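You operate a simulated robot arm through the tools that you are given. There is no shell and no other tool. Be economical: measure what you need, move in short steps, check, and stop when the job is done.

You are at the controls of a simulated robot arm. One attempt, no reset.

Task
Put the silver bangle in the upper box drawer and latch it.
Fine: Turn the box latch to free the drawer and back once it is shut. Leave the other bangle out.

The check looks at the end state, three seconds after you hand in, the way a careful person would. Anything else that was tipped, shoved, dropped, spilled or broken makes it a failure.

Robot
A 6-joint arm with a two-finger parallel gripper, fixed in place. Base frame: the origin is at the foot of the arm, x ahead of it, y to its left, z up. Readings come in mm, degrees, newtons and seconds.
With the tool pointing down near the work surface it reaches from about 260 to 680 mm from the base axis. Its first joint turns from -66.0 to 66.0 degrees. Payload 2.9 kg.
The TCP is the grasp point between the finger pads, 30 mm short of the fingertips. In the tool frame z runs along the fingers and y along their closing line. The gripper opens to 110 mm. The fingers are 20 mm wide and 10 mm thick; the gripper's body (48 by 112 mm) begins 55 mm behind the TCP.
Orientation is that of the tool frame in the base frame, as a unit quaternion [w, x, y, z]. With the fingers straight down and closing along the base's y, the tool's x points along the base's -x, its y along +y and its z along -z.

Tools
- The arm moves only by the tool step_arm. Its argument "rows" is a list of rows, each a list of 7 numbers: the shift along the tool's x, y, z in units of 150 mm (1.0 is 150 mm), then the turn, a rotation vector about the tool's x, y, z in units of 180 degrees (1.0 is 180 degrees), then the opening in per cent of the stroke, from 0 (shut) to 100 (fully open). In form: [[tx, ty, tz, rx, ry, rz, grip], ...]. A call has 1 to 8 rows; each row is the pose to reach, as a shift and turn from the pose commanded when the call began, along the tool's axes at that moment. A call with a number of a shift or a turn outside -1 to 1 is refused whole. Rows are played at 5 a second. More than 50 mm and 8.6 degrees between two rows, or a gripper value outside its range, and nothing of the call is played. A pose out of reach is approached as far as the arm can. The call stops where the force on the tool passes 70 N (or 10 N more than at its start, if that is more) or the arm is blocked; 0.2 s more then pass. Each finger travels about 108 mm/s and halts on what it meets, pressing with about 39 N; the grip force reading is that of the motor and also rises with nothing between the fingers. The clock runs only during rows and for 0.2 s after the last one: add rows that repeat a pose to give the fingers time. The reply holds the time, the measured pose of the TCP, the force on the tool along the base axes, the opening and the grip force, in the units named above and with some noise.
- Cameras (640 x 400 px; columns grow to the right, rows downward): "scene" is fixed at [78, 435.4, 1405.6]; the picture's right is [-0.70, -0.72, 0.00], its down [-0.24, 0.23, -0.94] and it looks along [0.67, -0.66, -0.33] (base axes); focal length 297 px, centre (320, 200). "wrist" rides on the gripper at [72, 17, -103] in the tool frame; the picture's right is [-0.23, 0.97, 0.00], its down [-0.76, -0.18, -0.62] and it looks along [-0.61, -0.14, 0.78] (tool axes); focal length 222 px, centre (320, 200). There is no depth. A picture from a camera that has moved, and an enlarged one, comes with that camera's place and axes in the base frame and with its lens. The place of the scene camera against the robot may be out by one fixed shift of up to 12 mm in any direction.
- capture(camera): a new picture of that camera. It takes no simulated time.
- zoom(camera, box): a new picture of the part [left, top, right, bottom] of that camera's present view, enlarged. It takes no simulated time.
- sign_off(): hands the job in; it is judged then, once.

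Work in short steps. Places have to be worked out from the pictures, the camera data and where the tool is seen: move nearer, look again, correct. Check each grasp and each placing, and mend what went wrong. You have 120 turns and 64 pictures in all, those below and enlarged ones among them. Open the gripper and draw the arm clear of the work before you hand the job in, unless the task says otherwise; then end with one line.

The tools are called after "Call:" by a JSON object that holds its "api" and its "payload". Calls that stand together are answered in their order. step_arm: Moves the arm, as the interface text tells. Its arguments: {"type":"object","properties":{"rows":{"type":"array","items":{"type":"array","items":{"type":"number"}}}},"required":["rows"]} The other tools are called the same way: capture (camera) takes a picture; zoom (camera, box) takes an enlarged picture of a part of a camera's view; sign_off () hands the job in.

At the start:

```text
time: 0.0
tool_pos: [391.7, 66.5, 1286.2]
ee_rot: [-0.001, 0.001, 1.0, 0.0]
ft_force: [0.2, 0.1, -0.1]
gripper_width: 110.1
finger_force: 0.0
```

scene: 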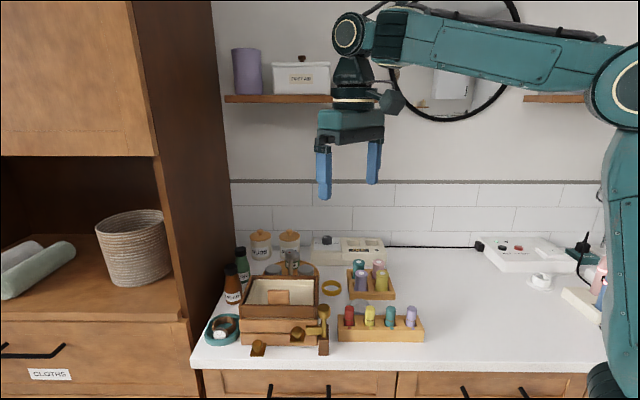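
wrist: 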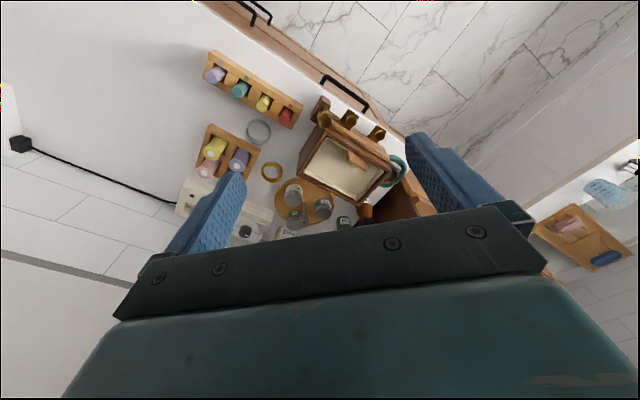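

I'll enlarge the box area in both views to understand the drawer, latch and bangles.

Call:
{"api": "zoom", "payload": {"camera": "scene", "box": [190, 225, 440, 381]}}

Call:
{"api": "zoom", "payload": {"camera": "wrist", "box": [180, 40, 440, 250]}}

```text
2.56 times, centred on (315, 303) of scene
camera zoom: at [78.0, 435.4, 1405.6], right [-0.7, -0.72, 0.0], down [-0.24, 0.23, -0.94], along [0.67, -0.66, -0.33], focal length 759 px, centre (333, -64)
```

zoom: 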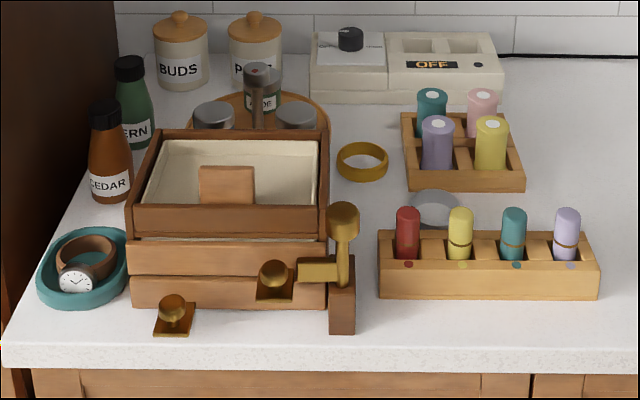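

```text
1.90 times, centred on (310, 145) of wrist
camera zoom: at [319.0, 84.5, 1388.8], right [0.23, 0.97, 0.0], down [0.76, -0.18, 0.62], along [0.61, -0.14, -0.78], focal length 423 px, centre (339, 305)
```

zoom: 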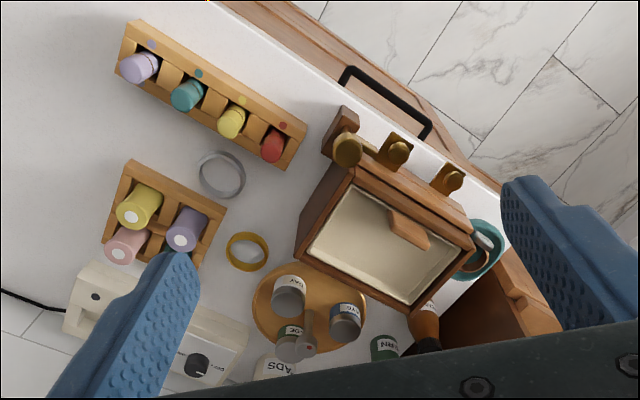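

Silver bangle is about (488,-110), gold about (605,-118); latch knob about (449,63,~985), box yawed about 45°. I move to a front viewing pose with the tool yawed -45°.

Call:
{"api": "step_arm", "payload": {"rows": [[0, 0.125, 0.125, 0, 0, 0.03125, 100], [0, 0.25, 0.25, 0, 0, 0.0625, 100], [0, 0.375, 0.375, 0, 0, 0.09375, 100], [0, 0.5, 0.5, 0, 0, 0.125, 100], [0, 0.625, 0.625, 0, 0, 0.15625, 100], [0, 0.75, 0.75, 0, 0, 0.1875, 100], [0, 0.875, 0.875, 0, 0, 0.21875, 100], [0, 1, 1, 0, 0, 0.25, 100]]}}

Call:
{"api": "capture", "payload": {"camera": "wrist"}}

```text
time: 1.8
tool_pos: [393.8, 217.5, 1138.1]
ee_rot: [0.0, 0.383, 0.924, 0.001]
ft_force: [-0.8, 0.2, 0.3]
gripper_width: 109.9
finger_force: 0.0
```

```text
59 pictures are left
camera wrist: at [353.6, 280.9, 1240.5], right [0.85, 0.53, 0.0], down [0.41, -0.67, 0.62], along [0.33, -0.53, -0.78], focal length 222 px, centre (320, 200)
```

wrist: 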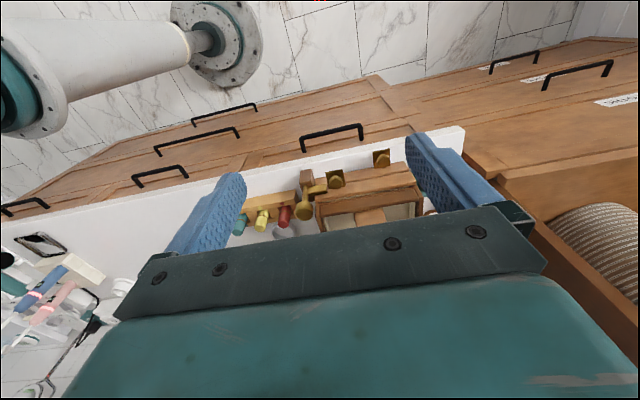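

The box front lies between the fingers in the view; I enlarge it.

Call:
{"api": "zoom", "payload": {"camera": "wrist", "box": [270, 130, 440, 240]}}

```text
3.64 times, centred on (355, 185) of wrist
camera zoom: at [353.6, 280.9, 1240.5], right [0.85, 0.53, 0.0], down [0.41, -0.67, 0.62], along [0.33, -0.53, -0.78], focal length 808 px, centre (193, 254)
```

zoom: 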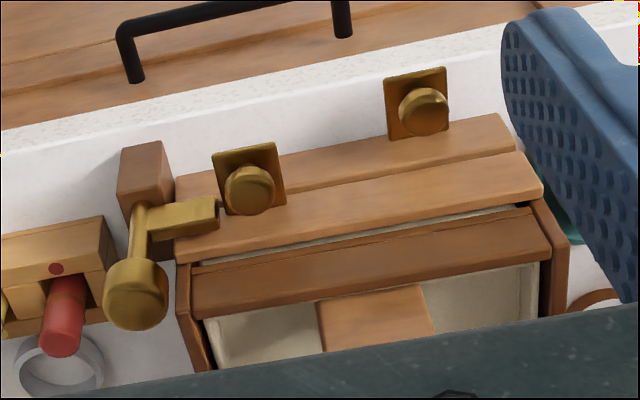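

Triangulating gives the latch knob at about (460,61,962), the upper drawer knob at about (490,112,921) and the lower knob at about (562,171,863). I move closer above the latch and drawer knob for a finer look.

Call:
{"api": "step_arm", "payload": {"rows": [[-0.16, -0.04, 0.087, 0, 0, 0, 100], [-0.32, -0.08, 0.173, 0, 0, 0, 100], [-0.48, -0.12, 0.26, 0, 0, 0, 100], [-0.64, -0.16, 0.347, 0, 0, 0, 100], [-0.8, -0.2, 0.433, 0, 0, 0, 100], [-0.957, -0.24, 0.52, 0, 0, 0, 100]]}}

Call:
{"api": "zoom", "payload": {"camera": "wrist", "box": [200, 20, 460, 200]}}

Call:
{"api": "zoom", "payload": {"camera": "scene", "box": [230, 230, 390, 360]}}

```text
time: 3.2
tool_pos: [467.6, 88.0, 1058.5]
ee_rot: [0.001, 0.383, 0.924, 0.001]
ft_force: [-0.3, -0.1, 0.6]
gripper_width: 110.0
finger_force: 0.2
```

```text
2.22 times, centred on (330, 110) of wrist
camera zoom: at [429.3, 152.6, 1160.1], right [0.85, 0.53, 0.0], down [0.41, -0.66, 0.62], along [0.33, -0.53, -0.78], focal length 494 px, centre (298, 400)
```

zoom: 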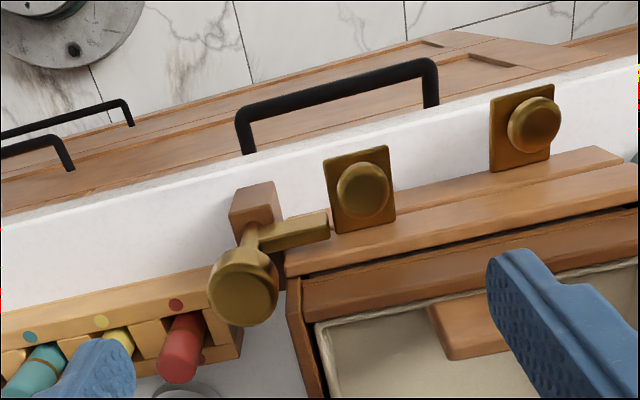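

```text
3.08 times, centred on (310, 295) of scene
camera zoom: at [78.0, 435.4, 1405.6], right [-0.7, -0.72, 0.0], down [-0.24, 0.23, -0.94], along [0.67, -0.66, -0.33], focal length 913 px, centre (351, -92)
```

zoom: 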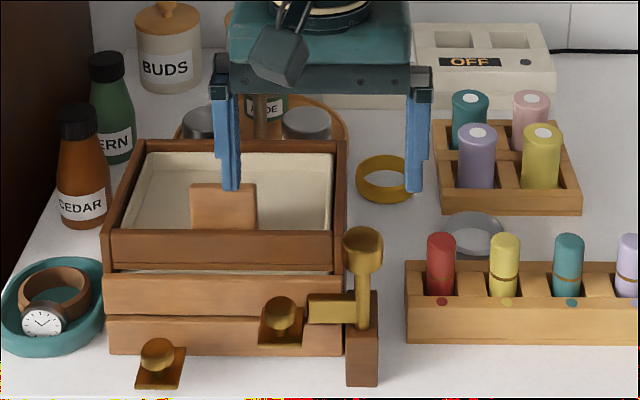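

The latch knob axis is about (460,58.5), the knob about 30 mm across at z 950–970, and its arm (about z 920) bars the upper drawer. The box corner is close by on the +x side. I go above the knob with a partial opening and a yaw slightly past 45° to stay clear of that corner.

Call:
{"api": "step_arm", "payload": {"rows": [[-0.05, -0.09, 0.1, 0, 0, -0.02, 75], [-0.103, -0.175, 0.2, 0, 0, -0.039, 52], [-0.103, -0.175, 0.323, 0, 0, -0.039, 52], [-0.103, -0.175, 0.323, 0, 0, -0.039, 52]]}}

Call:
{"api": "capture", "payload": {"camera": "wrist"}}

Call:
{"api": "zoom", "payload": {"camera": "scene", "box": [250, 230, 390, 360]}}

```text
time: 4.2
tool_pos: [460.1, 61.0, 1008.7]
ee_rot: [0.0, 0.325, 0.946, 0.001]
ft_force: [-0.1, -0.7, 0.0]
gripper_width: 57.3
finger_force: 0.0
```

```text
55 pictures are left
camera wrist: at [413.3, 119.3, 1111.7], right [0.78, 0.63, 0.0], down [0.49, -0.61, 0.62], along [0.39, -0.48, -0.78], focal length 222 px, centre (320, 200)
```

wrist: 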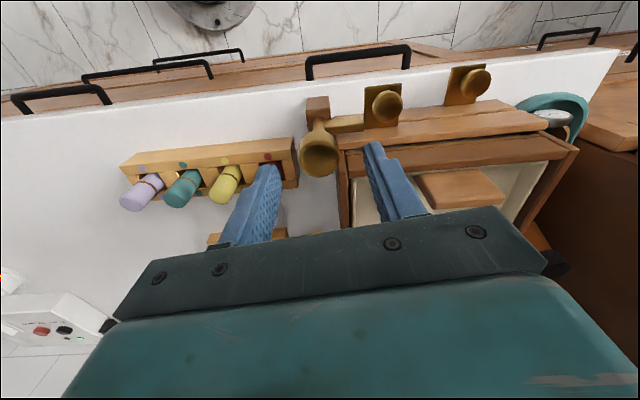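

```text
3.08 times, centred on (320, 295) of scene
camera zoom: at [78.0, 435.4, 1405.6], right [-0.7, -0.72, 0.0], down [-0.24, 0.23, -0.94], along [0.67, -0.66, -0.33], focal length 913 px, centre (320, -92)
```

zoom: 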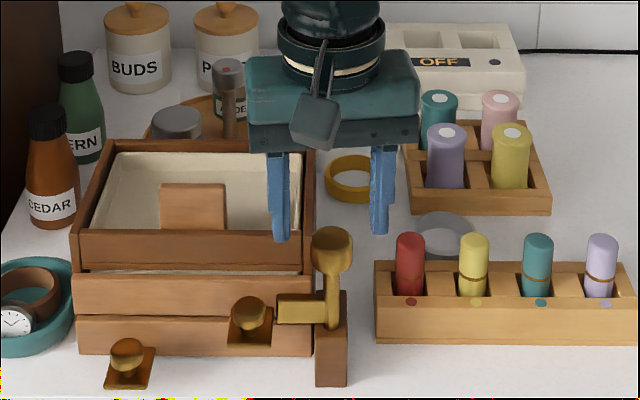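

Readings agree: knob centre ≈(459,60,966) and the TCP sits right over it. I descend 31 mm so the tips straddle the knob, then close.

Call:
{"api": "step_arm", "payload": {"rows": [[0.01, 0, 0.1, 0, 0, 0, 52], [0.01, -0.005, 0.207, 0, 0, 0, 52], [0.01, -0.005, 0.207, 0, 0, 0, 10], [0.01, -0.005, 0.207, 0, 0, 0, 10], [0.01, -0.005, 0.207, 0, 0, 0, 10]]}}

Call:
{"api": "capture", "payload": {"camera": "wrist"}}

```text
time: 5.4
tool_pos: [457.2, 59.7, 978.1]
ee_rot: [0.0, 0.325, 0.946, 0.0]
ft_force: [-2.1, -2.0, 3.3]
gripper_width: 29.3
finger_force: 45.8
```

```text
53 pictures are left
camera wrist: at [411.4, 119.6, 1081.6], right [0.78, 0.63, 0.0], down [0.49, -0.61, 0.62], along [0.39, -0.48, -0.78], focal length 222 px, centre (320, 200)
```

wrist: 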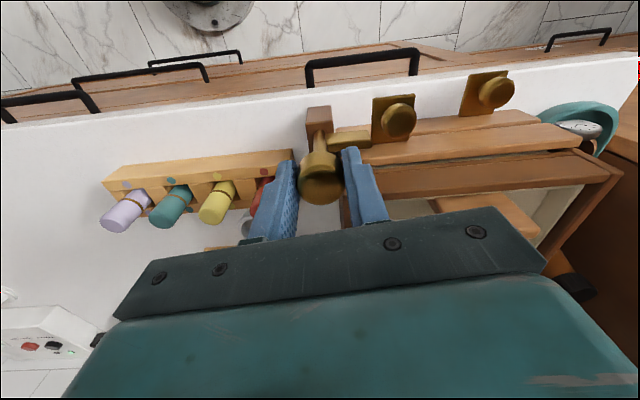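

The knob is held (29 mm). I turn it counter-clockwise (arm swinging outward) about 24° first and check for resistance.

Call:
{"api": "step_arm", "payload": {"rows": [[0, 0, 0, 0, 0, -0.033, 10], [0, 0, 0, 0, 0, -0.067, 10], [0, 0, 0, 0, 0, -0.1, 10], [0, 0, 0, 0, 0, -0.133, 10]]}}

Call:
{"api": "capture", "payload": {"camera": "wrist"}}

```text
time: 6.4
tool_pos: [457.4, 60.6, 978.9]
ee_rot: [0.0, 0.122, 0.993, -0.001]
ft_force: [-3.6, -7.9, 2.3]
gripper_width: 29.6
finger_force: 44.9
```

```text
52 pictures are left
camera wrist: at [391.6, 94.9, 1081.6], right [0.46, 0.89, 0.0], down [0.7, -0.36, 0.62], along [0.55, -0.28, -0.78], focal length 222 px, centre (320, 200)
```

wrist: 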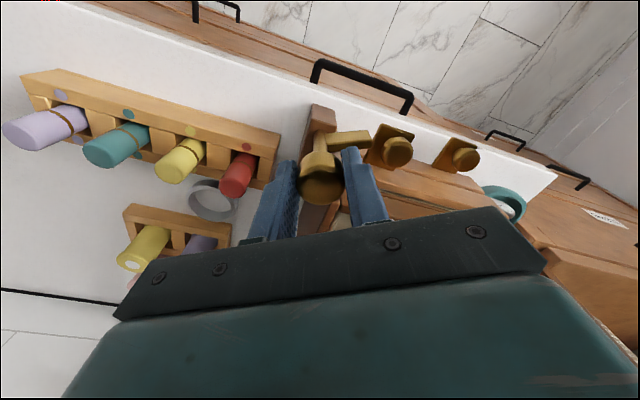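

The arm turns along with the knob. I carry on another ~52°.

Call:
{"api": "step_arm", "payload": {"rows": [[0, 0, 0, 0, 0, -0.04, 10], [0, 0, 0, 0, 0, -0.08, 10], [0, 0, 0, 0, 0, -0.12, 10], [0, 0, 0, 0, 0, -0.16, 10], [0, 0, 0, 0, 0, -0.2, 10], [0, 0, 0, 0, 0, -0.24, 10], [0, 0, 0, 0, 0, -0.28, 10]]}}

Call:
{"api": "capture", "payload": {"camera": "wrist"}}

Call:
{"api": "zoom", "payload": {"camera": "scene", "box": [250, 230, 390, 360]}}

```text
time: 8.0
tool_pos: [457.3, 58.4, 979.6]
ee_rot: [0.0, -0.312, 0.95, 0.0]
ft_force: [-8.7, -27.7, 13.5]
gripper_width: 29.6
finger_force: 44.9
```

```text
51 pictures are left
camera wrist: at [389.6, 30.5, 1081.4], right [-0.39, 0.92, 0.0], down [0.72, 0.31, 0.62], along [0.57, 0.24, -0.78], focal length 222 px, centre (320, 200)
```

wrist: 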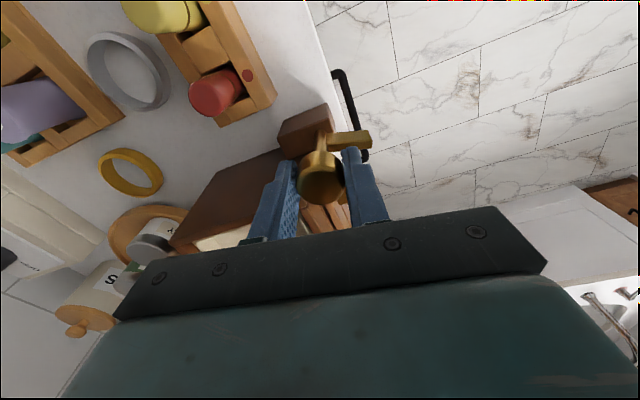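

```text
3.08 times, centred on (320, 295) of scene
camera zoom: at [77.6, 434.6, 1405.9], right [-0.7, -0.72, 0.0], down [-0.24, 0.23, -0.94], along [0.68, -0.66, -0.33], focal length 913 px, centre (320, -92)
```

zoom: 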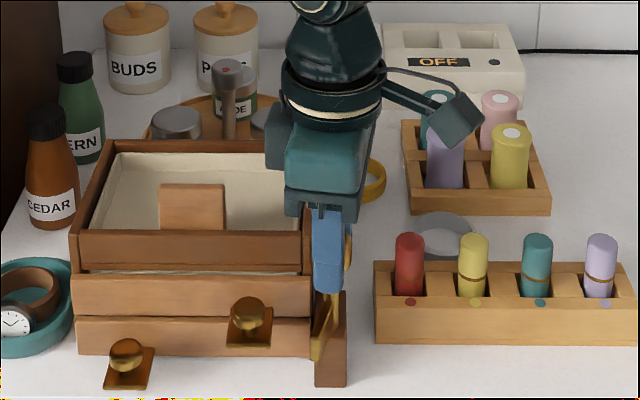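

The arm has swung ~74° and the lateral force has risen, likely a finger close to the box corner. I release, go back 45° in yaw, and re-grip to finish the turn.

Call:
{"api": "step_arm", "payload": {"rows": [[0, 0, 0, 0, 0, 0, 45], [0, 0, 0, 0, 0, 0, 45], [0, 0, 0, 0, 0, 0.04, 45], [0, 0, 0, 0, 0, 0.08, 45], [0, 0, 0, 0, 0, 0.12, 45], [0, 0, 0, 0, 0, 0.16, 45], [0, 0, 0, 0, 0, 0.2, 45], [0, 0, 0, 0, 0, 0.24, 45]]}}

Call:
{"api": "capture", "payload": {"camera": "wrist"}}

```text
time: 9.8
tool_pos: [459.2, 59.7, 978.3]
ee_rot: [0.0, 0.061, 0.998, 0.001]
ft_force: [0.2, 0.3, 0.6]
gripper_width: 49.5
finger_force: 0.0
```

```text
49 pictures are left
camera wrist: at [388.4, 86.8, 1080.9], right [0.34, 0.94, 0.0], down [0.73, -0.27, 0.62], along [0.59, -0.21, -0.78], focal length 222 px, centre (320, 200)
```

wrist: 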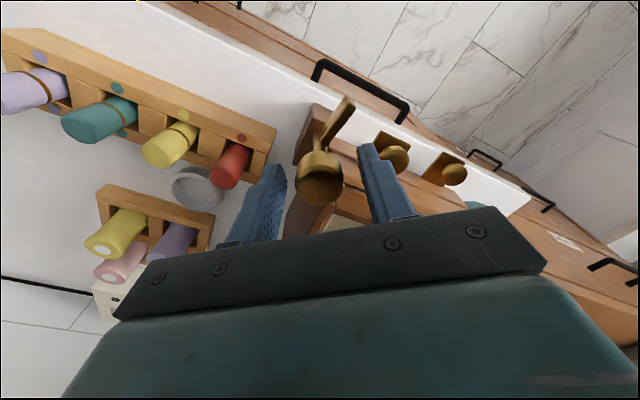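

Forces are zero and the arm stays put. I re-grip and turn another ~25°.

Call:
{"api": "step_arm", "payload": {"rows": [[0, 0, 0, 0, 0, 0, 10], [0, 0, 0, 0, 0, 0, 10], [0, 0, 0, 0, 0, -0.035, 10], [0, 0, 0, 0, 0, -0.07, 10], [0, 0, 0, 0, 0, -0.105, 10], [0, 0, 0, 0, 0, -0.14, 10], [0, 0, 0, 0, 0, -0.14, 10]]}}

Call:
{"api": "capture", "payload": {"camera": "wrist"}}

```text
time: 11.4
tool_pos: [457.0, 59.1, 977.8]
ee_rot: [0.001, -0.16, 0.987, 0.0]
ft_force: [-1.4, -18.9, -2.4]
gripper_width: 29.9
finger_force: 45.1
```

```text
48 pictures are left
camera wrist: at [383.8, 53.2, 1081.1], right [-0.09, 1.0, 0.0], down [0.78, 0.07, 0.62], along [0.62, 0.06, -0.78], focal length 222 px, centre (320, 200)
```

wrist: 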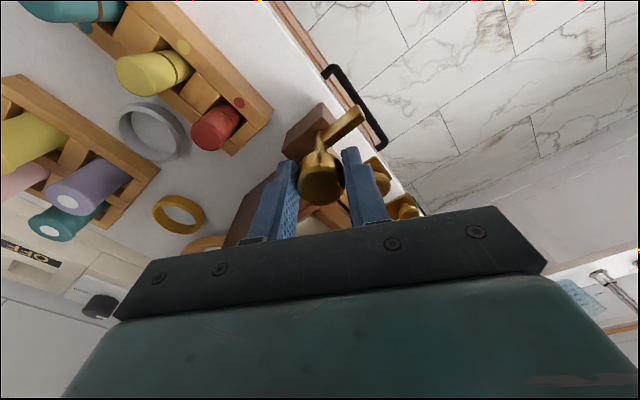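

The arm slipped a little relative to the tool, suggesting a stop near 90°. I check in the scene view.

Call:
{"api": "zoom", "payload": {"camera": "scene", "box": [285, 275, 365, 345]}}

```text
5.71 times, centred on (325, 310) of scene
camera zoom: at [78.0, 434.9, 1405.7], right [-0.7, -0.72, 0.0], down [-0.24, 0.23, -0.94], along [0.67, -0.66, -0.33], focal length 1695 px, centre (291, -429)
```

zoom: 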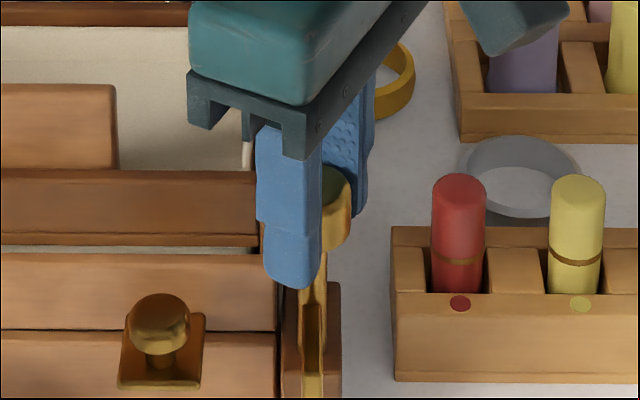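

The arm now points straight out, clear of the drawer. I release and rise.

Call:
{"api": "step_arm", "payload": {"rows": [[0, 0, 0, 0, 0, 0, 48], [0, 0, 0, 0, 0, 0, 48], [0, 0, -0.25, 0, 0, 0, 48], [0, 0, -0.5, 0, 0, 0, 48]]}}

```text
time: 12.4
tool_pos: [457.0, 61.3, 1053.6]
ee_rot: [-0.001, -0.16, 0.987, 0.0]
ft_force: [-0.7, -0.2, -0.2]
gripper_width: 52.6
finger_force: 0.0
```

Clear. I turn back to yaw -45° and go above the upper drawer knob.

Call:
{"api": "step_arm", "payload": {"rows": [[-0.04, 0.031, 0, 0, 0, 0.044, 42], [-0.08, 0.062, 0, 0, 0, 0.088, 42], [-0.12, 0.093, 0, 0, 0, 0.132, 42], [-0.16, 0.124, 0, 0, 0, 0.176, 42], [-0.2, 0.154, 0, 0, 0, 0.22, 42], [-0.24, 0.185, 0, 0, 0, 0.264, 42], [-0.28, 0.216, 0, 0, 0, 0.308, 42], [-0.318, 0.247, 0, 0, 0, 0.352, 42]]}}

Call:
{"api": "capture", "payload": {"camera": "wrist"}}

Call:
{"api": "zoom", "payload": {"camera": "scene", "box": [230, 230, 390, 360]}}

```text
time: 14.2
tool_pos: [491.2, 111.4, 1053.5]
ee_rot: [0.0, 0.384, 0.923, 0.001]
ft_force: [0.2, -0.8, 0.0]
gripper_width: 46.5
finger_force: 0.0
```

```text
46 pictures are left
camera wrist: at [452.6, 175.2, 1156.8], right [0.85, 0.53, 0.0], down [0.41, -0.67, 0.62], along [0.33, -0.53, -0.78], focal length 222 px, centre (320, 200)
```

wrist: 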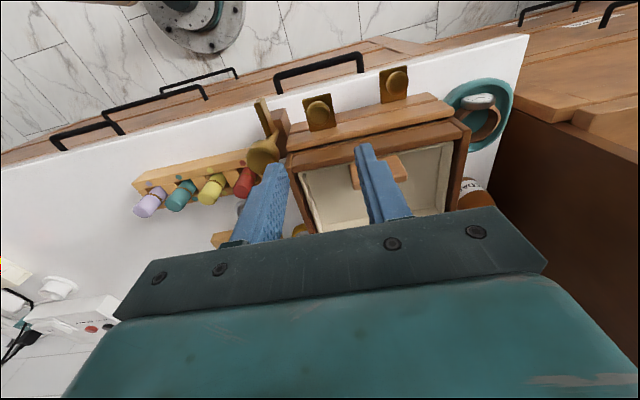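

```text
3.08 times, centred on (310, 295) of scene
camera zoom: at [78.0, 435.4, 1405.6], right [-0.7, -0.72, 0.0], down [-0.24, 0.23, -0.94], along [0.67, -0.66, -0.33], focal length 913 px, centre (351, -92)
```

zoom: 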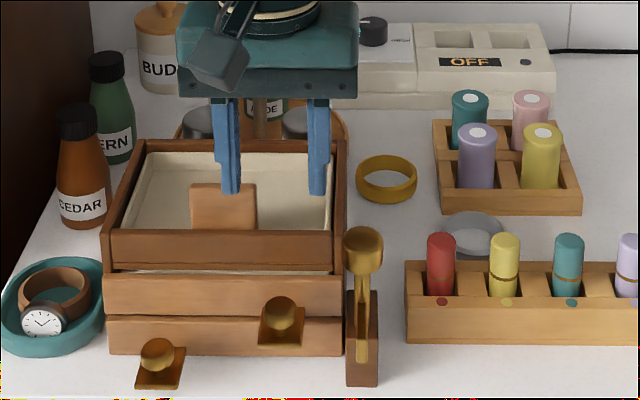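

Knob is exactly beneath the TCP (top ~z 927). I descend until the tips are near z 912, then close.

Call:
{"api": "step_arm", "payload": {"rows": [[0, 0, 0.25, 0, 0, 0, 42], [0, 0, 0.45, 0, 0, 0, 42], [0, 0, 0.6, 0, 0, 0, 42], [0, 0, 0.67, 0, 0, 0, 42], [0, 0, 0.74, 0, 0, 0, 42]]}}

Call:
{"api": "zoom", "payload": {"camera": "scene", "box": [260, 270, 350, 345]}}

```text
time: 15.4
tool_pos: [491.6, 111.6, 943.2]
ee_rot: [0.0, 0.384, 0.923, 0.001]
ft_force: [0.0, 0.2, -0.4]
gripper_width: 46.3
finger_force: 0.0
```

```text
5.33 times, centred on (305, 308) of scene
camera zoom: at [78.0, 435.4, 1405.6], right [-0.7, -0.72, 0.0], down [-0.24, 0.23, -0.94], along [0.67, -0.66, -0.33], focal length 1582 px, centre (400, -373)
```

zoom: 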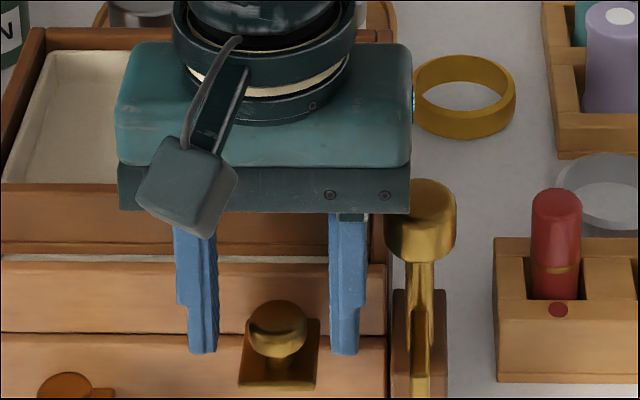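

Tips are level with the knob's lower edge and symmetric about it; I close.

Call:
{"api": "step_arm", "payload": {"rows": [[0, 0, 0.01, 0, 0, 0, 5], [0, 0, 0.01, 0, 0, 0, 5], [0, 0, 0.01, 0, 0, 0, 5]]}}

Call:
{"api": "capture", "payload": {"camera": "wrist"}}

```text
time: 16.2
tool_pos: [491.2, 109.8, 941.2]
ee_rot: [0.0, 0.384, 0.923, 0.0]
ft_force: [-12.1, -11.9, 17.1]
gripper_width: 23.2
finger_force: 45.2
```

```text
43 pictures are left
camera wrist: at [452.2, 174.2, 1044.5], right [0.85, 0.53, 0.0], down [0.41, -0.66, 0.62], along [0.33, -0.53, -0.78], focal length 222 px, centre (320, 200)
```

wrist: 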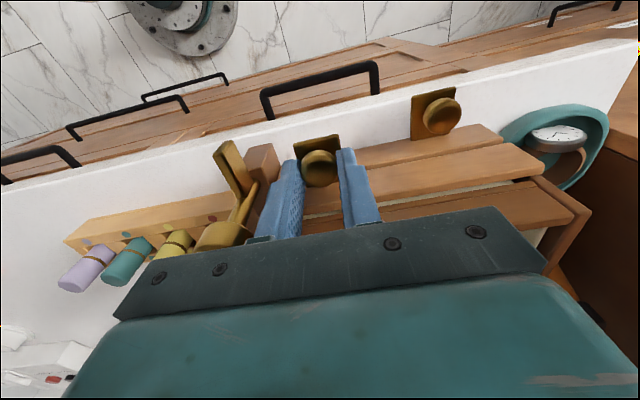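

Knob gripped (23 mm). I pull along the tool's +x (out of the box) 30 mm and check.

Call:
{"api": "step_arm", "payload": {"rows": [[0.05, -0.01, 0, 0, 0, 0, 5], [0.1, -0.01, 0, 0, 0, 0, 5], [0.15, -0.01, 0, 0, 0, 0, 5], [0.2, -0.01, 0, 0, 0, 0, 5]]}}

Call:
{"api": "zoom", "payload": {"camera": "scene", "box": [210, 230, 390, 380]}}

```text
time: 17.2
tool_pos: [469.6, 131.3, 942.7]
ee_rot: [0.001, 0.382, 0.924, 0.002]
ft_force: [-6.0, -6.8, 19.9]
gripper_width: 23.1
finger_force: 44.9
```

```text
2.67 times, centred on (300, 305) of scene
camera zoom: at [77.5, 435.1, 1405.7], right [-0.7, -0.72, 0.0], down [-0.24, 0.23, -0.94], along [0.68, -0.66, -0.33], focal length 791 px, centre (373, -80)
```

zoom: 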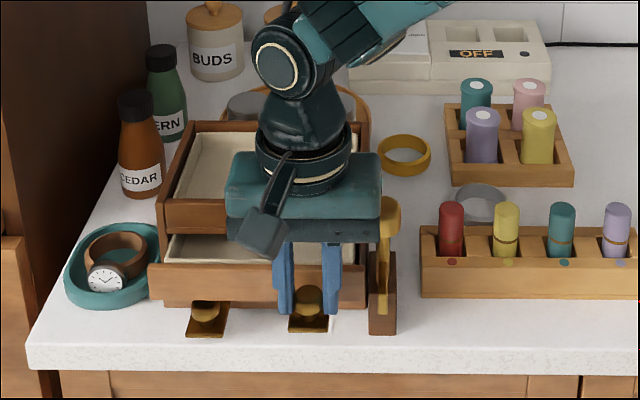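

The drawer slides. I pull 55 mm more.

Call:
{"api": "step_arm", "payload": {"rows": [[0.06, 0, 0, 0, 0, 0, 5], [0.12, 0, 0, 0, 0, 0, 5], [0.18, 0, 0, 0, 0, 0, 5], [0.24, 0, 0, 0, 0, 0, 5], [0.3, 0, 0, 0, 0, 0, 5], [0.36, 0, 0, 0, 0, 0, 5], [0.36, 0, 0, 0, 0, 0, 5]]}}

Call:
{"api": "zoom", "payload": {"camera": "scene", "box": [210, 230, 390, 380]}}

```text
time: 18.8
tool_pos: [430.3, 170.0, 941.7]
ee_rot: [0.002, 0.382, 0.924, 0.002]
ft_force: [3.2, 2.4, 5.4]
gripper_width: 23.1
finger_force: 45.4
```

```text
2.67 times, centred on (300, 305) of scene
camera zoom: at [78.0, 435.4, 1405.6], right [-0.7, -0.72, 0.0], down [-0.24, 0.23, -0.94], along [0.67, -0.66, -0.33], focal length 791 px, centre (373, -80)
```

zoom: 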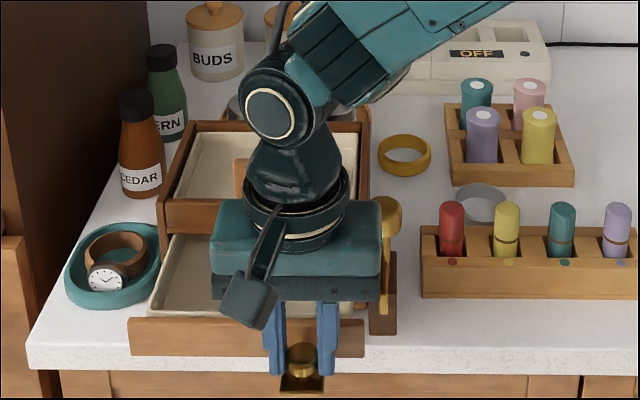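

About 86 mm open now with low forces; I pull a further 12 mm for room.

Call:
{"api": "step_arm", "payload": {"rows": [[0.04, 0, 0, 0, 0, 0, 5], [0.08, 0, 0, 0, 0, 0, 5], [0.08, 0, 0, 0, 0, 0, 5]]}}

```text
time: 19.6
tool_pos: [422.9, 178.4, 941.3]
ee_rot: [0.0, 0.383, 0.924, 0.001]
ft_force: [0.3, 0.5, 13.7]
gripper_width: 23.0
finger_force: 44.6
```

Smooth. I release the knob and rise, then look at the open drawer.

Call:
{"api": "step_arm", "payload": {"rows": [[0, 0, 0, 0, 0, 0, 42], [0, 0, 0, 0, 0, 0, 42], [0, 0, -0.25, 0, 0, 0, 42], [0, 0, -0.5, 0, 0, 0, 42], [0, 0, -0.75, 0, 0, 0, 60], [0, 0, -1, 0, 0, 0, 60]]}}

Call:
{"api": "capture", "payload": {"camera": "wrist"}}

Call:
{"api": "zoom", "payload": {"camera": "scene", "box": [210, 230, 390, 380]}}

```text
time: 21.0
tool_pos: [422.9, 178.2, 1091.4]
ee_rot: [0.0, 0.383, 0.924, 0.0]
ft_force: [0.0, 0.4, 0.0]
gripper_width: 66.3
finger_force: 0.0
```

```text
40 pictures are left
camera wrist: at [383.2, 242.4, 1194.0], right [0.85, 0.53, 0.0], down [0.41, -0.66, 0.62], along [0.33, -0.53, -0.78], focal length 222 px, centre (320, 200)
```

wrist: 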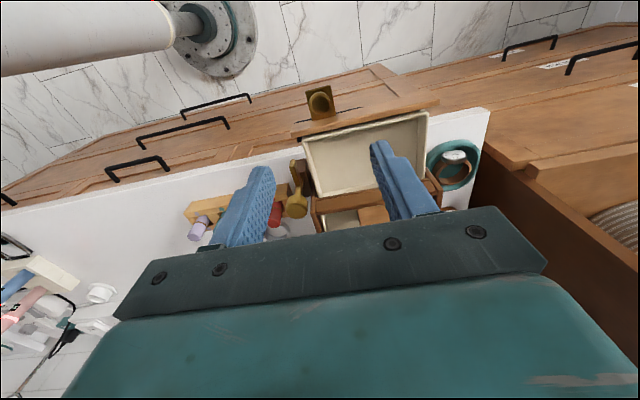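

```text
2.67 times, centred on (300, 305) of scene
camera zoom: at [78.0, 435.4, 1405.6], right [-0.7, -0.72, 0.0], down [-0.24, 0.23, -0.94], along [0.67, -0.66, -0.33], focal length 791 px, centre (373, -80)
```

zoom: 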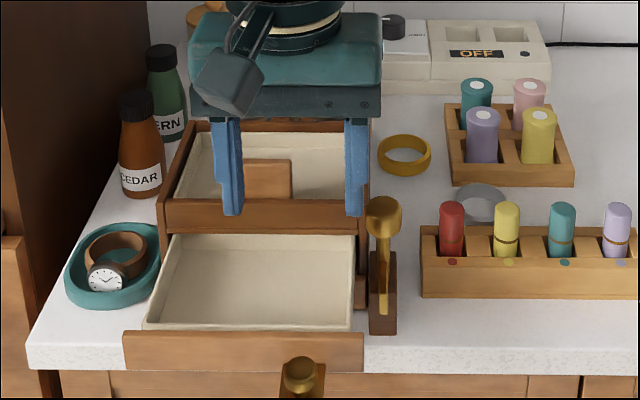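

The drawer is open with ample room; interior centre ≈(508,157). Now I head toward the silver bangle in two hops, staying high.

Call:
{"api": "step_arm", "payload": {"rows": [[-0.208, -0.131, 0, 0, 0, 0, 60], [-0.416, -0.263, 0, 0, 0, 0, 60], [-0.624, -0.394, 0, 0, 0, 0, 60], [-0.832, -0.526, 0, 0, 0, 0, 60]]}}

Call:
{"api": "step_arm", "payload": {"rows": [[-0.208, -0.131, 0.08, 0, 0, 0, 60], [-0.416, -0.263, 0.16, 0, 0, 0, 60], [-0.624, -0.394, 0.24, 0, 0, 0, 60], [-0.832, -0.526, 0.32, 0, 0, 0, 60]]}}

Call:
{"api": "capture", "payload": {"camera": "wrist"}}

Call:
{"api": "zoom", "payload": {"camera": "wrist", "box": [250, 70, 420, 190]}}

```text
time: 22.0
tool_pos: [453.8, 34.6, 1089.6]
ee_rot: [0.0, 0.382, 0.924, 0.0]
ft_force: [0.6, -0.9, 0.2]
gripper_width: 65.9
finger_force: 0.0
```

```text
time: 23.0
tool_pos: [487.9, -110.2, 1042.1]
ee_rot: [0.001, 0.382, 0.924, 0.001]
ft_force: [-0.6, -0.4, 0.6]
gripper_width: 65.9
finger_force: 0.1
```

```text
38 pictures are left
camera wrist: at [448.9, -47.2, 1145.3], right [0.85, 0.53, 0.0], down [0.41, -0.66, 0.62], along [0.33, -0.53, -0.78], focal length 222 px, centre (320, 200)
```

wrist: 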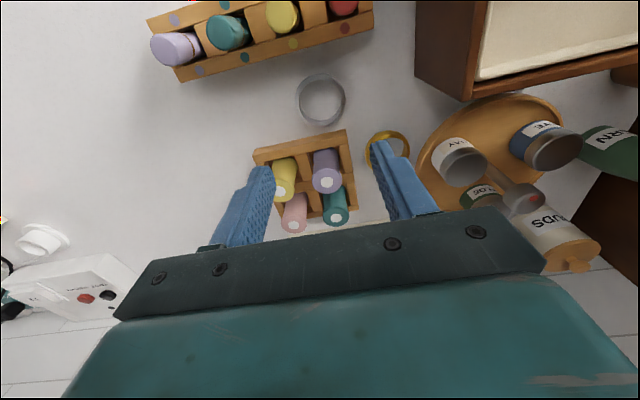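

```text
3.33 times, centred on (335, 130) of wrist
camera zoom: at [448.9, -47.2, 1145.3], right [0.85, 0.53, 0.0], down [0.41, -0.66, 0.62], along [0.33, -0.53, -0.78], focal length 740 px, centre (270, 433)
```

zoom: 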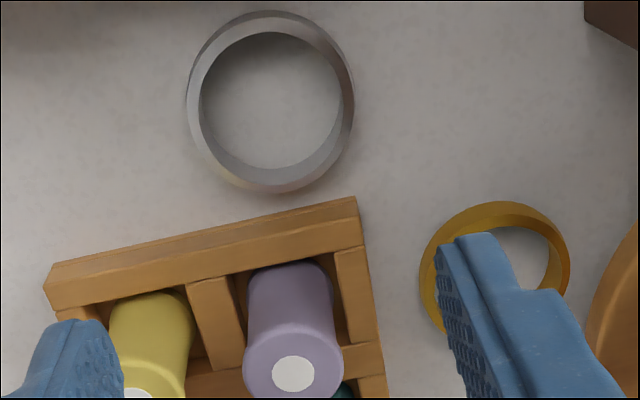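

The silver bangle's centre is ≈(488.7,-110.4), outer diameter ~61 mm, with clear space on its +w side. I'll grip the wall there: inner finger inside the ring. I move over and descend to tips ~z 885 first.

Call:
{"api": "step_arm", "payload": {"rows": [[0, 0.1, 0, 0, 0, 0, 36], [0, 0.202, 0, 0, 0, 0, 36], [0, 0.202, 0.28, 0, 0, 0, 36], [0, 0.202, 0.56, 0, 0, 0, 36], [0, 0.202, 0.84, 0, 0, 0, 36]]}}

Call:
{"api": "capture", "payload": {"camera": "wrist"}}

Call:
{"api": "zoom", "payload": {"camera": "scene", "box": [310, 240, 440, 345]}}

```text
time: 24.2
tool_pos: [509.5, -90.3, 916.6]
ee_rot: [0.0, 0.383, 0.924, 0.001]
ft_force: [0.9, 0.6, 0.2]
gripper_width: 39.7
finger_force: 0.0
```

```text
36 pictures are left
camera wrist: at [470.5, -25.3, 1019.3], right [0.85, 0.53, 0.0], down [0.41, -0.66, 0.62], along [0.33, -0.53, -0.78], focal length 222 px, centre (320, 200)
```

wrist: 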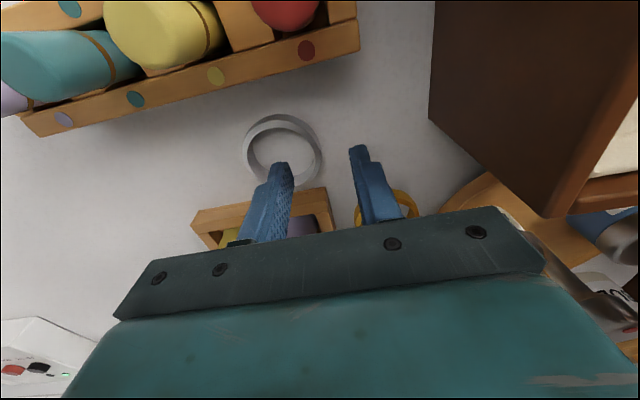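

```text
3.81 times, centred on (375, 292) of scene
camera zoom: at [78.0, 435.4, 1405.6], right [-0.7, -0.72, 0.0], down [-0.24, 0.23, -0.94], along [0.67, -0.66, -0.33], focal length 1130 px, centre (110, -152)
```

zoom: 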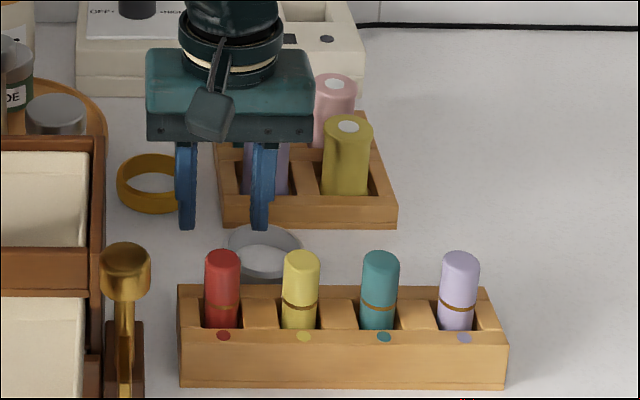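

The wall lies midway between the fingers. I descend 31 mm (tips ≈ z 855) and close gently.

Call:
{"api": "step_arm", "payload": {"rows": [[0.013, 0, 0.08, 0, 0, 0, 36], [0.013, 0, 0.15, 0, 0, 0, 36], [0.013, 0, 0.207, 0, 0, 0, 36], [0.013, 0, 0.207, 0, 0, 0, 0], [0.013, 0, 0.207, 0, 0, 0, 0], [0.013, 0, 0.207, 0, 0, 0, 0]]}}

Call:
{"api": "capture", "payload": {"camera": "wrist"}}

```text
time: 25.6
tool_pos: [507.5, -87.0, 885.7]
ee_rot: [0.001, 0.383, 0.924, 0.001]
ft_force: [-0.1, -0.9, 0.6]
gripper_width: 0.7
finger_force: 38.8
```

```text
34 pictures are left
camera wrist: at [468.9, -23.1, 988.9], right [0.85, 0.53, 0.0], down [0.41, -0.66, 0.62], along [0.33, -0.53, -0.78], focal length 222 px, centre (320, 200)
```

wrist: 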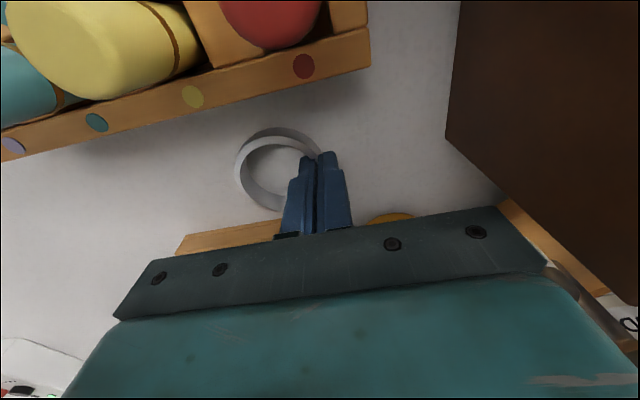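

The gripper reads nearly shut (0.7 mm); I look closer to see whether the wall is between the pads.

Call:
{"api": "zoom", "payload": {"camera": "wrist", "box": [220, 110, 380, 220]}}

Call:
{"api": "zoom", "payload": {"camera": "scene", "box": [330, 270, 390, 320]}}

```text
3.64 times, centred on (300, 165) of wrist
camera zoom: at [468.9, -23.1, 988.9], right [0.85, 0.53, 0.0], down [0.41, -0.66, 0.62], along [0.33, -0.53, -0.78], focal length 808 px, centre (393, 327)
```

zoom: 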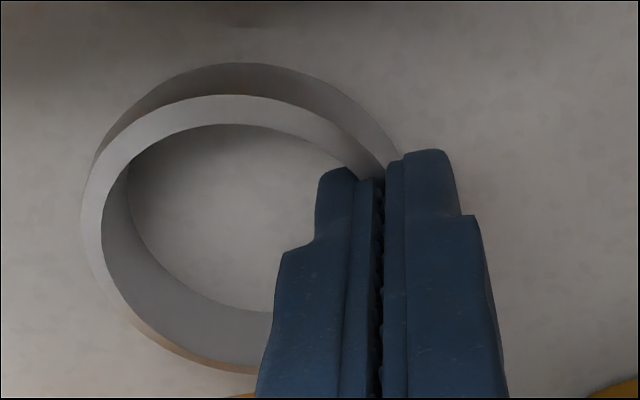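

```text
8.00 times, centred on (360, 295) of scene
camera zoom: at [78.0, 435.4, 1405.6], right [-0.7, -0.72, 0.0], down [-0.24, 0.23, -0.94], along [0.67, -0.66, -0.33], focal length 2373 px, centre (0, -560)
```

zoom: 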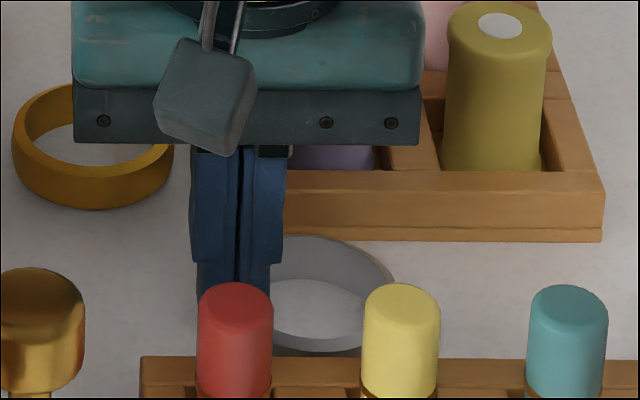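

Unclear; a small 20 mm lift will show whether the ring is held.

Call:
{"api": "step_arm", "payload": {"rows": [[0, 0, -0.06, 0, 0, 0, 0], [0, 0, -0.13, 0, 0, 0, 0]]}}

Call:
{"api": "zoom", "payload": {"camera": "wrist", "box": [220, 110, 380, 220]}}

```text
time: 26.2
tool_pos: [507.8, -87.5, 905.8]
ee_rot: [0.0, 0.383, 0.924, 0.0]
ft_force: [0.0, -0.1, -0.6]
gripper_width: 0.4
finger_force: 38.6
```

```text
3.64 times, centred on (300, 165) of wrist
camera zoom: at [468.8, -23.2, 1008.7], right [0.85, 0.53, 0.0], down [0.41, -0.66, 0.62], along [0.33, -0.53, -0.78], focal length 808 px, centre (393, 327)
```

zoom: 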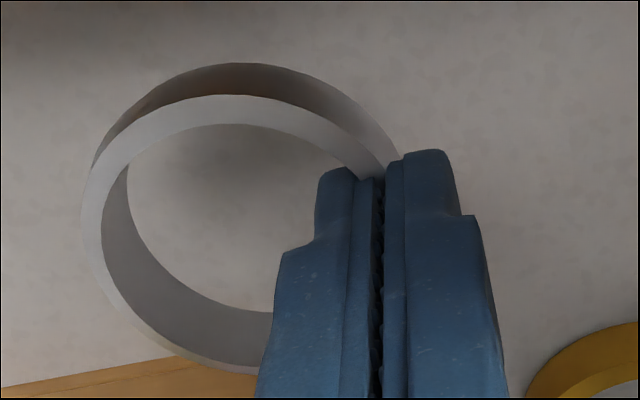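

The ring rose with the gripper — it's held. I lift to safe height.

Call:
{"api": "step_arm", "payload": {"rows": [[0, 0, -0.2, 0, 0, 0, 0], [0, 0, -0.4, 0, 0, 0, 0], [0, 0, -0.6, 0, 0, 0, 0], [0, 0, -0.8, 0, 0, 0, 0], [0, 0, -1.0, 0, 0, 0, 0]]}}

Call:
{"api": "capture", "payload": {"camera": "wrist"}}

```text
time: 27.4
tool_pos: [509.0, -87.5, 1055.3]
ee_rot: [0.0, 0.383, 0.924, 0.001]
ft_force: [-0.3, -0.1, 0.4]
gripper_width: 0.6
finger_force: 38.7
```

```text
30 pictures are left
camera wrist: at [469.6, -23.3, 1158.0], right [0.85, 0.53, 0.0], down [0.41, -0.66, 0.62], along [0.33, -0.53, -0.78], focal length 222 px, centre (320, 200)
```

wrist: 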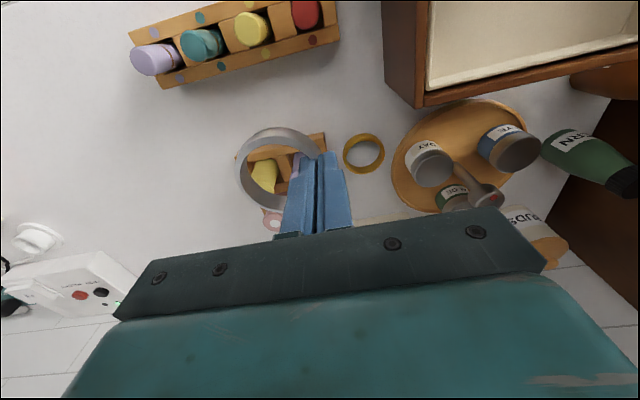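

Ring still held. I carry it over to above the open drawer in two hops.

Call:
{"api": "step_arm", "payload": {"rows": [[0.116, 0.13, -0.02, 0, 0, 0, 0], [0.232, 0.259, -0.04, 0, 0, 0, 0], [0.348, 0.388, -0.06, 0, 0, 0, 0], [0.464, 0.518, -0.08, 0, 0, 0, 0], [0.58, 0.647, -0.1, 0, 0, 0, 0]]}}

Call:
{"api": "step_arm", "payload": {"rows": [[0.116, 0.13, 0, 0, 0, 0, 0], [0.232, 0.259, 0, 0, 0, 0, 0], [0.348, 0.388, 0, 0, 0, 0, 0], [0.464, 0.518, 0, 0, 0, 0, 0], [0.58, 0.647, 0, 0, 0, 0, 0]]}}

Call:
{"api": "capture", "payload": {"camera": "wrist"}}

Call:
{"api": "zoom", "payload": {"camera": "scene", "box": [210, 210, 390, 380]}}

```text
time: 28.6
tool_pos: [515.9, 43.8, 1070.3]
ee_rot: [0.0, 0.383, 0.924, -0.001]
ft_force: [-0.7, 0.3, -0.3]
gripper_width: 0.3
finger_force: 38.2
```

```text
time: 29.8
tool_pos: [522.9, 172.2, 1072.1]
ee_rot: [0.0, 0.383, 0.924, 0.0]
ft_force: [-0.3, -0.2, -0.6]
gripper_width: 0.6
finger_force: 39.4
```

```text
29 pictures are left
camera wrist: at [483.5, 236.9, 1174.5], right [0.85, 0.53, 0.0], down [0.41, -0.66, 0.62], along [0.33, -0.53, -0.78], focal length 222 px, centre (320, 200)
```

wrist: 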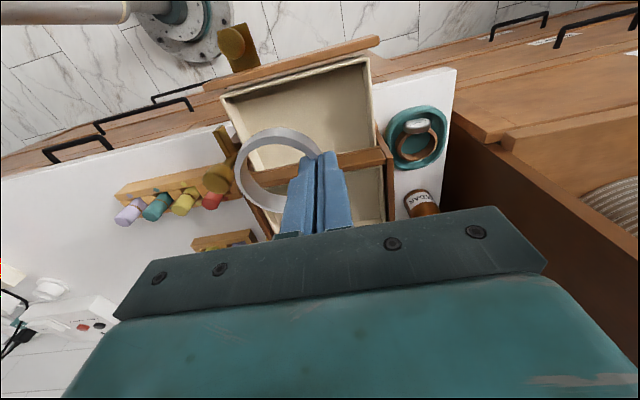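

```text
2.35 times, centred on (300, 295) of scene
camera zoom: at [78.0, 435.4, 1405.6], right [-0.7, -0.72, 0.0], down [-0.24, 0.23, -0.94], along [0.67, -0.66, -0.33], focal length 698 px, centre (367, -24)
```

zoom: 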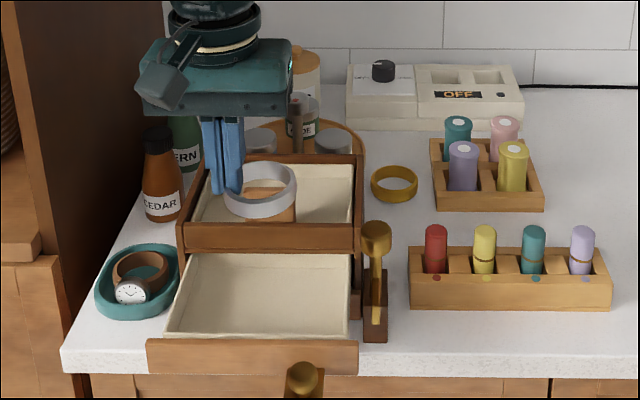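

Interior clear span: w 400–547, n -215…-287; ring centre at n≈-242, so I shift 7 mm inward and lower to ring bottom ≈ z 955 to check alignment.

Call:
{"api": "step_arm", "payload": {"rows": [[-0.05, 0, 0.1, 0, 0, 0, 0], [-0.05, 0, 0.25, 0, 0, 0, 0], [-0.05, 0, 0.4, 0, 0, 0, 0], [-0.05, 0, 0.55, 0, 0, 0, 0]]}}

Call:
{"api": "capture", "payload": {"camera": "wrist"}}

Call:
{"api": "zoom", "payload": {"camera": "scene", "box": [220, 250, 370, 370]}}

```text
time: 30.8
tool_pos: [528.3, 167.2, 989.7]
ee_rot: [0.001, 0.383, 0.924, 0.001]
ft_force: [-0.7, 0.5, 0.3]
gripper_width: 0.6
finger_force: 39.0
```

```text
27 pictures are left
camera wrist: at [489.1, 231.4, 1091.2], right [0.85, 0.53, 0.0], down [0.41, -0.66, 0.62], along [0.33, -0.53, -0.78], focal length 222 px, centre (320, 200)
```

wrist: 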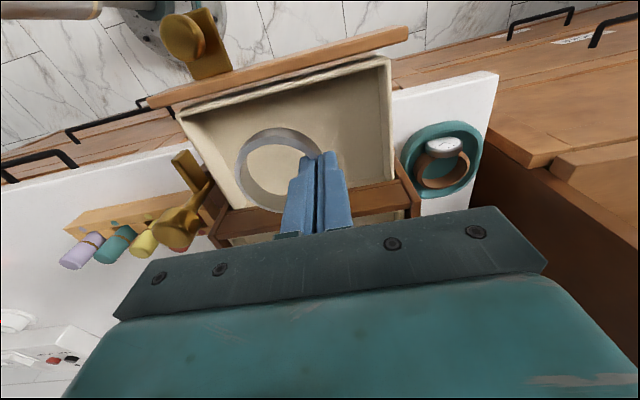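

```text
3.33 times, centred on (295, 310) of scene
camera zoom: at [78.0, 435.4, 1405.6], right [-0.7, -0.72, 0.0], down [-0.24, 0.23, -0.94], along [0.67, -0.66, -0.33], focal length 989 px, centre (403, -167)
```

zoom: 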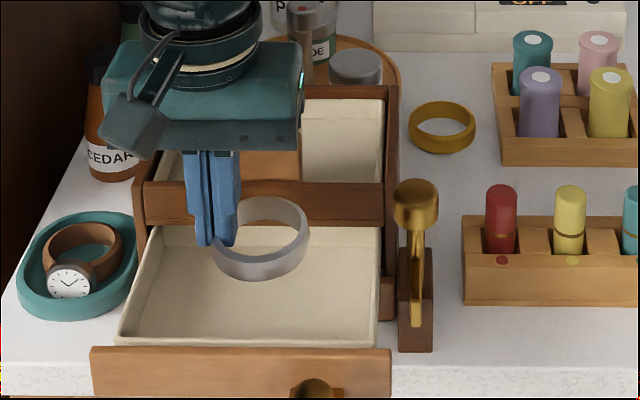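

I zoom to compare the ring's rear edge with the tray's front panel before lowering.

Call:
{"api": "zoom", "payload": {"camera": "wrist", "box": [170, 50, 420, 240]}}

```text
2.11 times, centred on (295, 145) of wrist
camera zoom: at [489.1, 231.4, 1091.2], right [0.85, 0.53, 0.0], down [0.41, -0.66, 0.62], along [0.33, -0.53, -0.78], focal length 468 px, centre (373, 316)
```

zoom: 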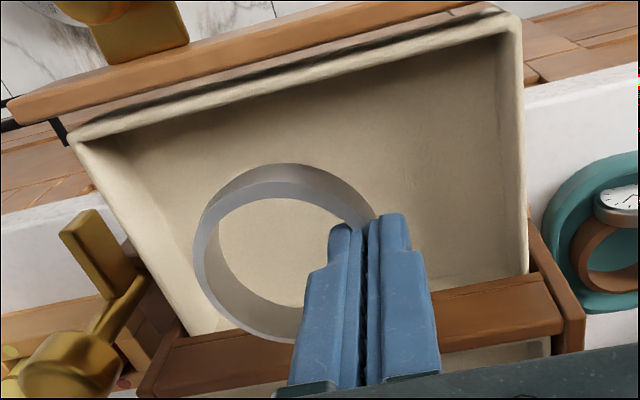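

The rear edge is too close to the tray panel — only ~2 mm margin each way. Safer: put the ring back at its original spot, open the drawer further, and come again. I rise and carry it back.

Call:
{"api": "step_arm", "payload": {"rows": [[0, 0, -0.2, 0, 0, 0, 0], [0, 0, -0.4, 0, 0, 0, 0], [0, 0, -0.6, 0, 0, 0, 0]]}}

Call:
{"api": "step_arm", "payload": {"rows": [[-0.11, -0.13, 0, 0, 0, 0, 0], [-0.221, -0.259, 0, 0, 0, 0, 0], [-0.331, -0.389, 0, 0, 0, 0, 0], [-0.442, -0.518, 0, 0, 0, 0, 0], [-0.552, -0.648, 0, 0, 0, 0, 0]]}}

Call:
{"api": "step_arm", "payload": {"rows": [[-0.11, -0.13, 0, 0, 0, 0, 0], [-0.221, -0.259, 0, 0, 0, 0, 0], [-0.331, -0.389, 0, 0, 0, 0, 0], [-0.442, -0.518, 0, 0, 0, 0, 0], [-0.552, -0.648, 0, 0, 0, 0, 0]]}}

Call:
{"api": "capture", "payload": {"camera": "wrist"}}

```text
time: 31.6
tool_pos: [528.4, 166.7, 1078.8]
ee_rot: [0.0, 0.383, 0.924, 0.0]
ft_force: [0.1, -0.1, -0.2]
gripper_width: 0.5
finger_force: 38.4
```

```text
time: 32.8
tool_pos: [518.1, 39.3, 1076.9]
ee_rot: [0.001, 0.383, 0.924, 0.001]
ft_force: [-0.2, 0.0, -0.3]
gripper_width: 0.6
finger_force: 39.4
```

```text
time: 34.0
tool_pos: [508.3, -87.4, 1079.4]
ee_rot: [0.0, 0.382, 0.924, 0.001]
ft_force: [0.0, 0.7, -1.0]
gripper_width: 0.4
finger_force: 38.8
```

```text
24 pictures are left
camera wrist: at [468.6, -23.7, 1182.2], right [0.85, 0.53, 0.0], down [0.41, -0.66, 0.62], along [0.33, -0.53, -0.78], focal length 222 px, centre (320, 200)
```

wrist: 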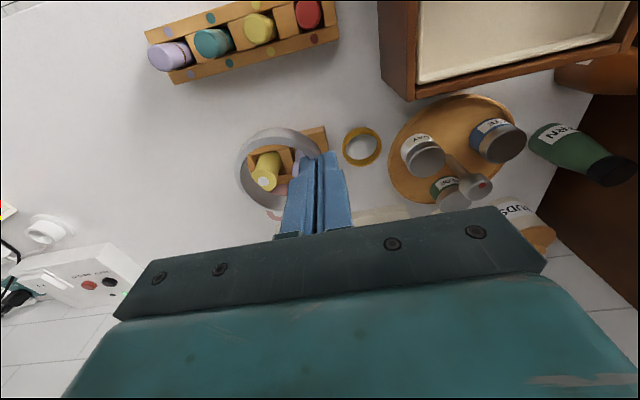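

Back over the original spot, ring unchanged in grip. I lower it to the counter.

Call:
{"api": "step_arm", "payload": {"rows": [[0.01, 0, 0.2, 0, 0, 0, 0], [0.01, 0, 0.4, 0, 0, 0, 0], [0.01, 0, 0.6, 0, 0, 0, 0], [0.01, 0, 0.8, 0, 0, 0, 0], [0.01, 0, 1.0, 0, 0, 0, 0]]}}

Call:
{"api": "step_arm", "payload": {"rows": [[0, 0, 0.15, 0, 0, 0, 0], [0, 0, 0.22, 0, 0, 0, 0], [0, 0, 0.28, 0, 0, 0, 0], [0, 0, 0.28, 0, 0, 0, 0]]}}

Call:
{"api": "zoom", "payload": {"camera": "wrist", "box": [220, 110, 380, 220]}}

```text
time: 35.2
tool_pos: [506.8, -86.0, 926.6]
ee_rot: [0.0, 0.384, 0.923, 0.001]
ft_force: [0.3, -0.2, -1.3]
gripper_width: 0.5
finger_force: 39.0
```

```text
time: 36.2
tool_pos: [505.9, -86.1, 886.4]
ee_rot: [0.0, 0.383, 0.924, 0.001]
ft_force: [-3.7, 0.9, 11.9]
gripper_width: 0.4
finger_force: 38.8
```

```text
3.64 times, centred on (300, 165) of wrist
camera zoom: at [466.8, -21.7, 988.7], right [0.85, 0.53, 0.0], down [0.41, -0.66, 0.62], along [0.33, -0.53, -0.78], focal length 808 px, centre (393, 327)
```

zoom: 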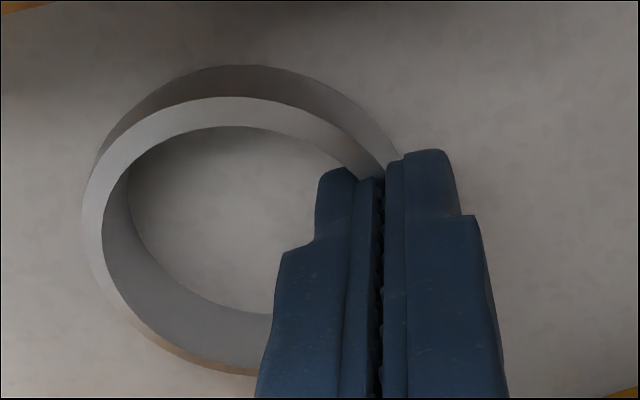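

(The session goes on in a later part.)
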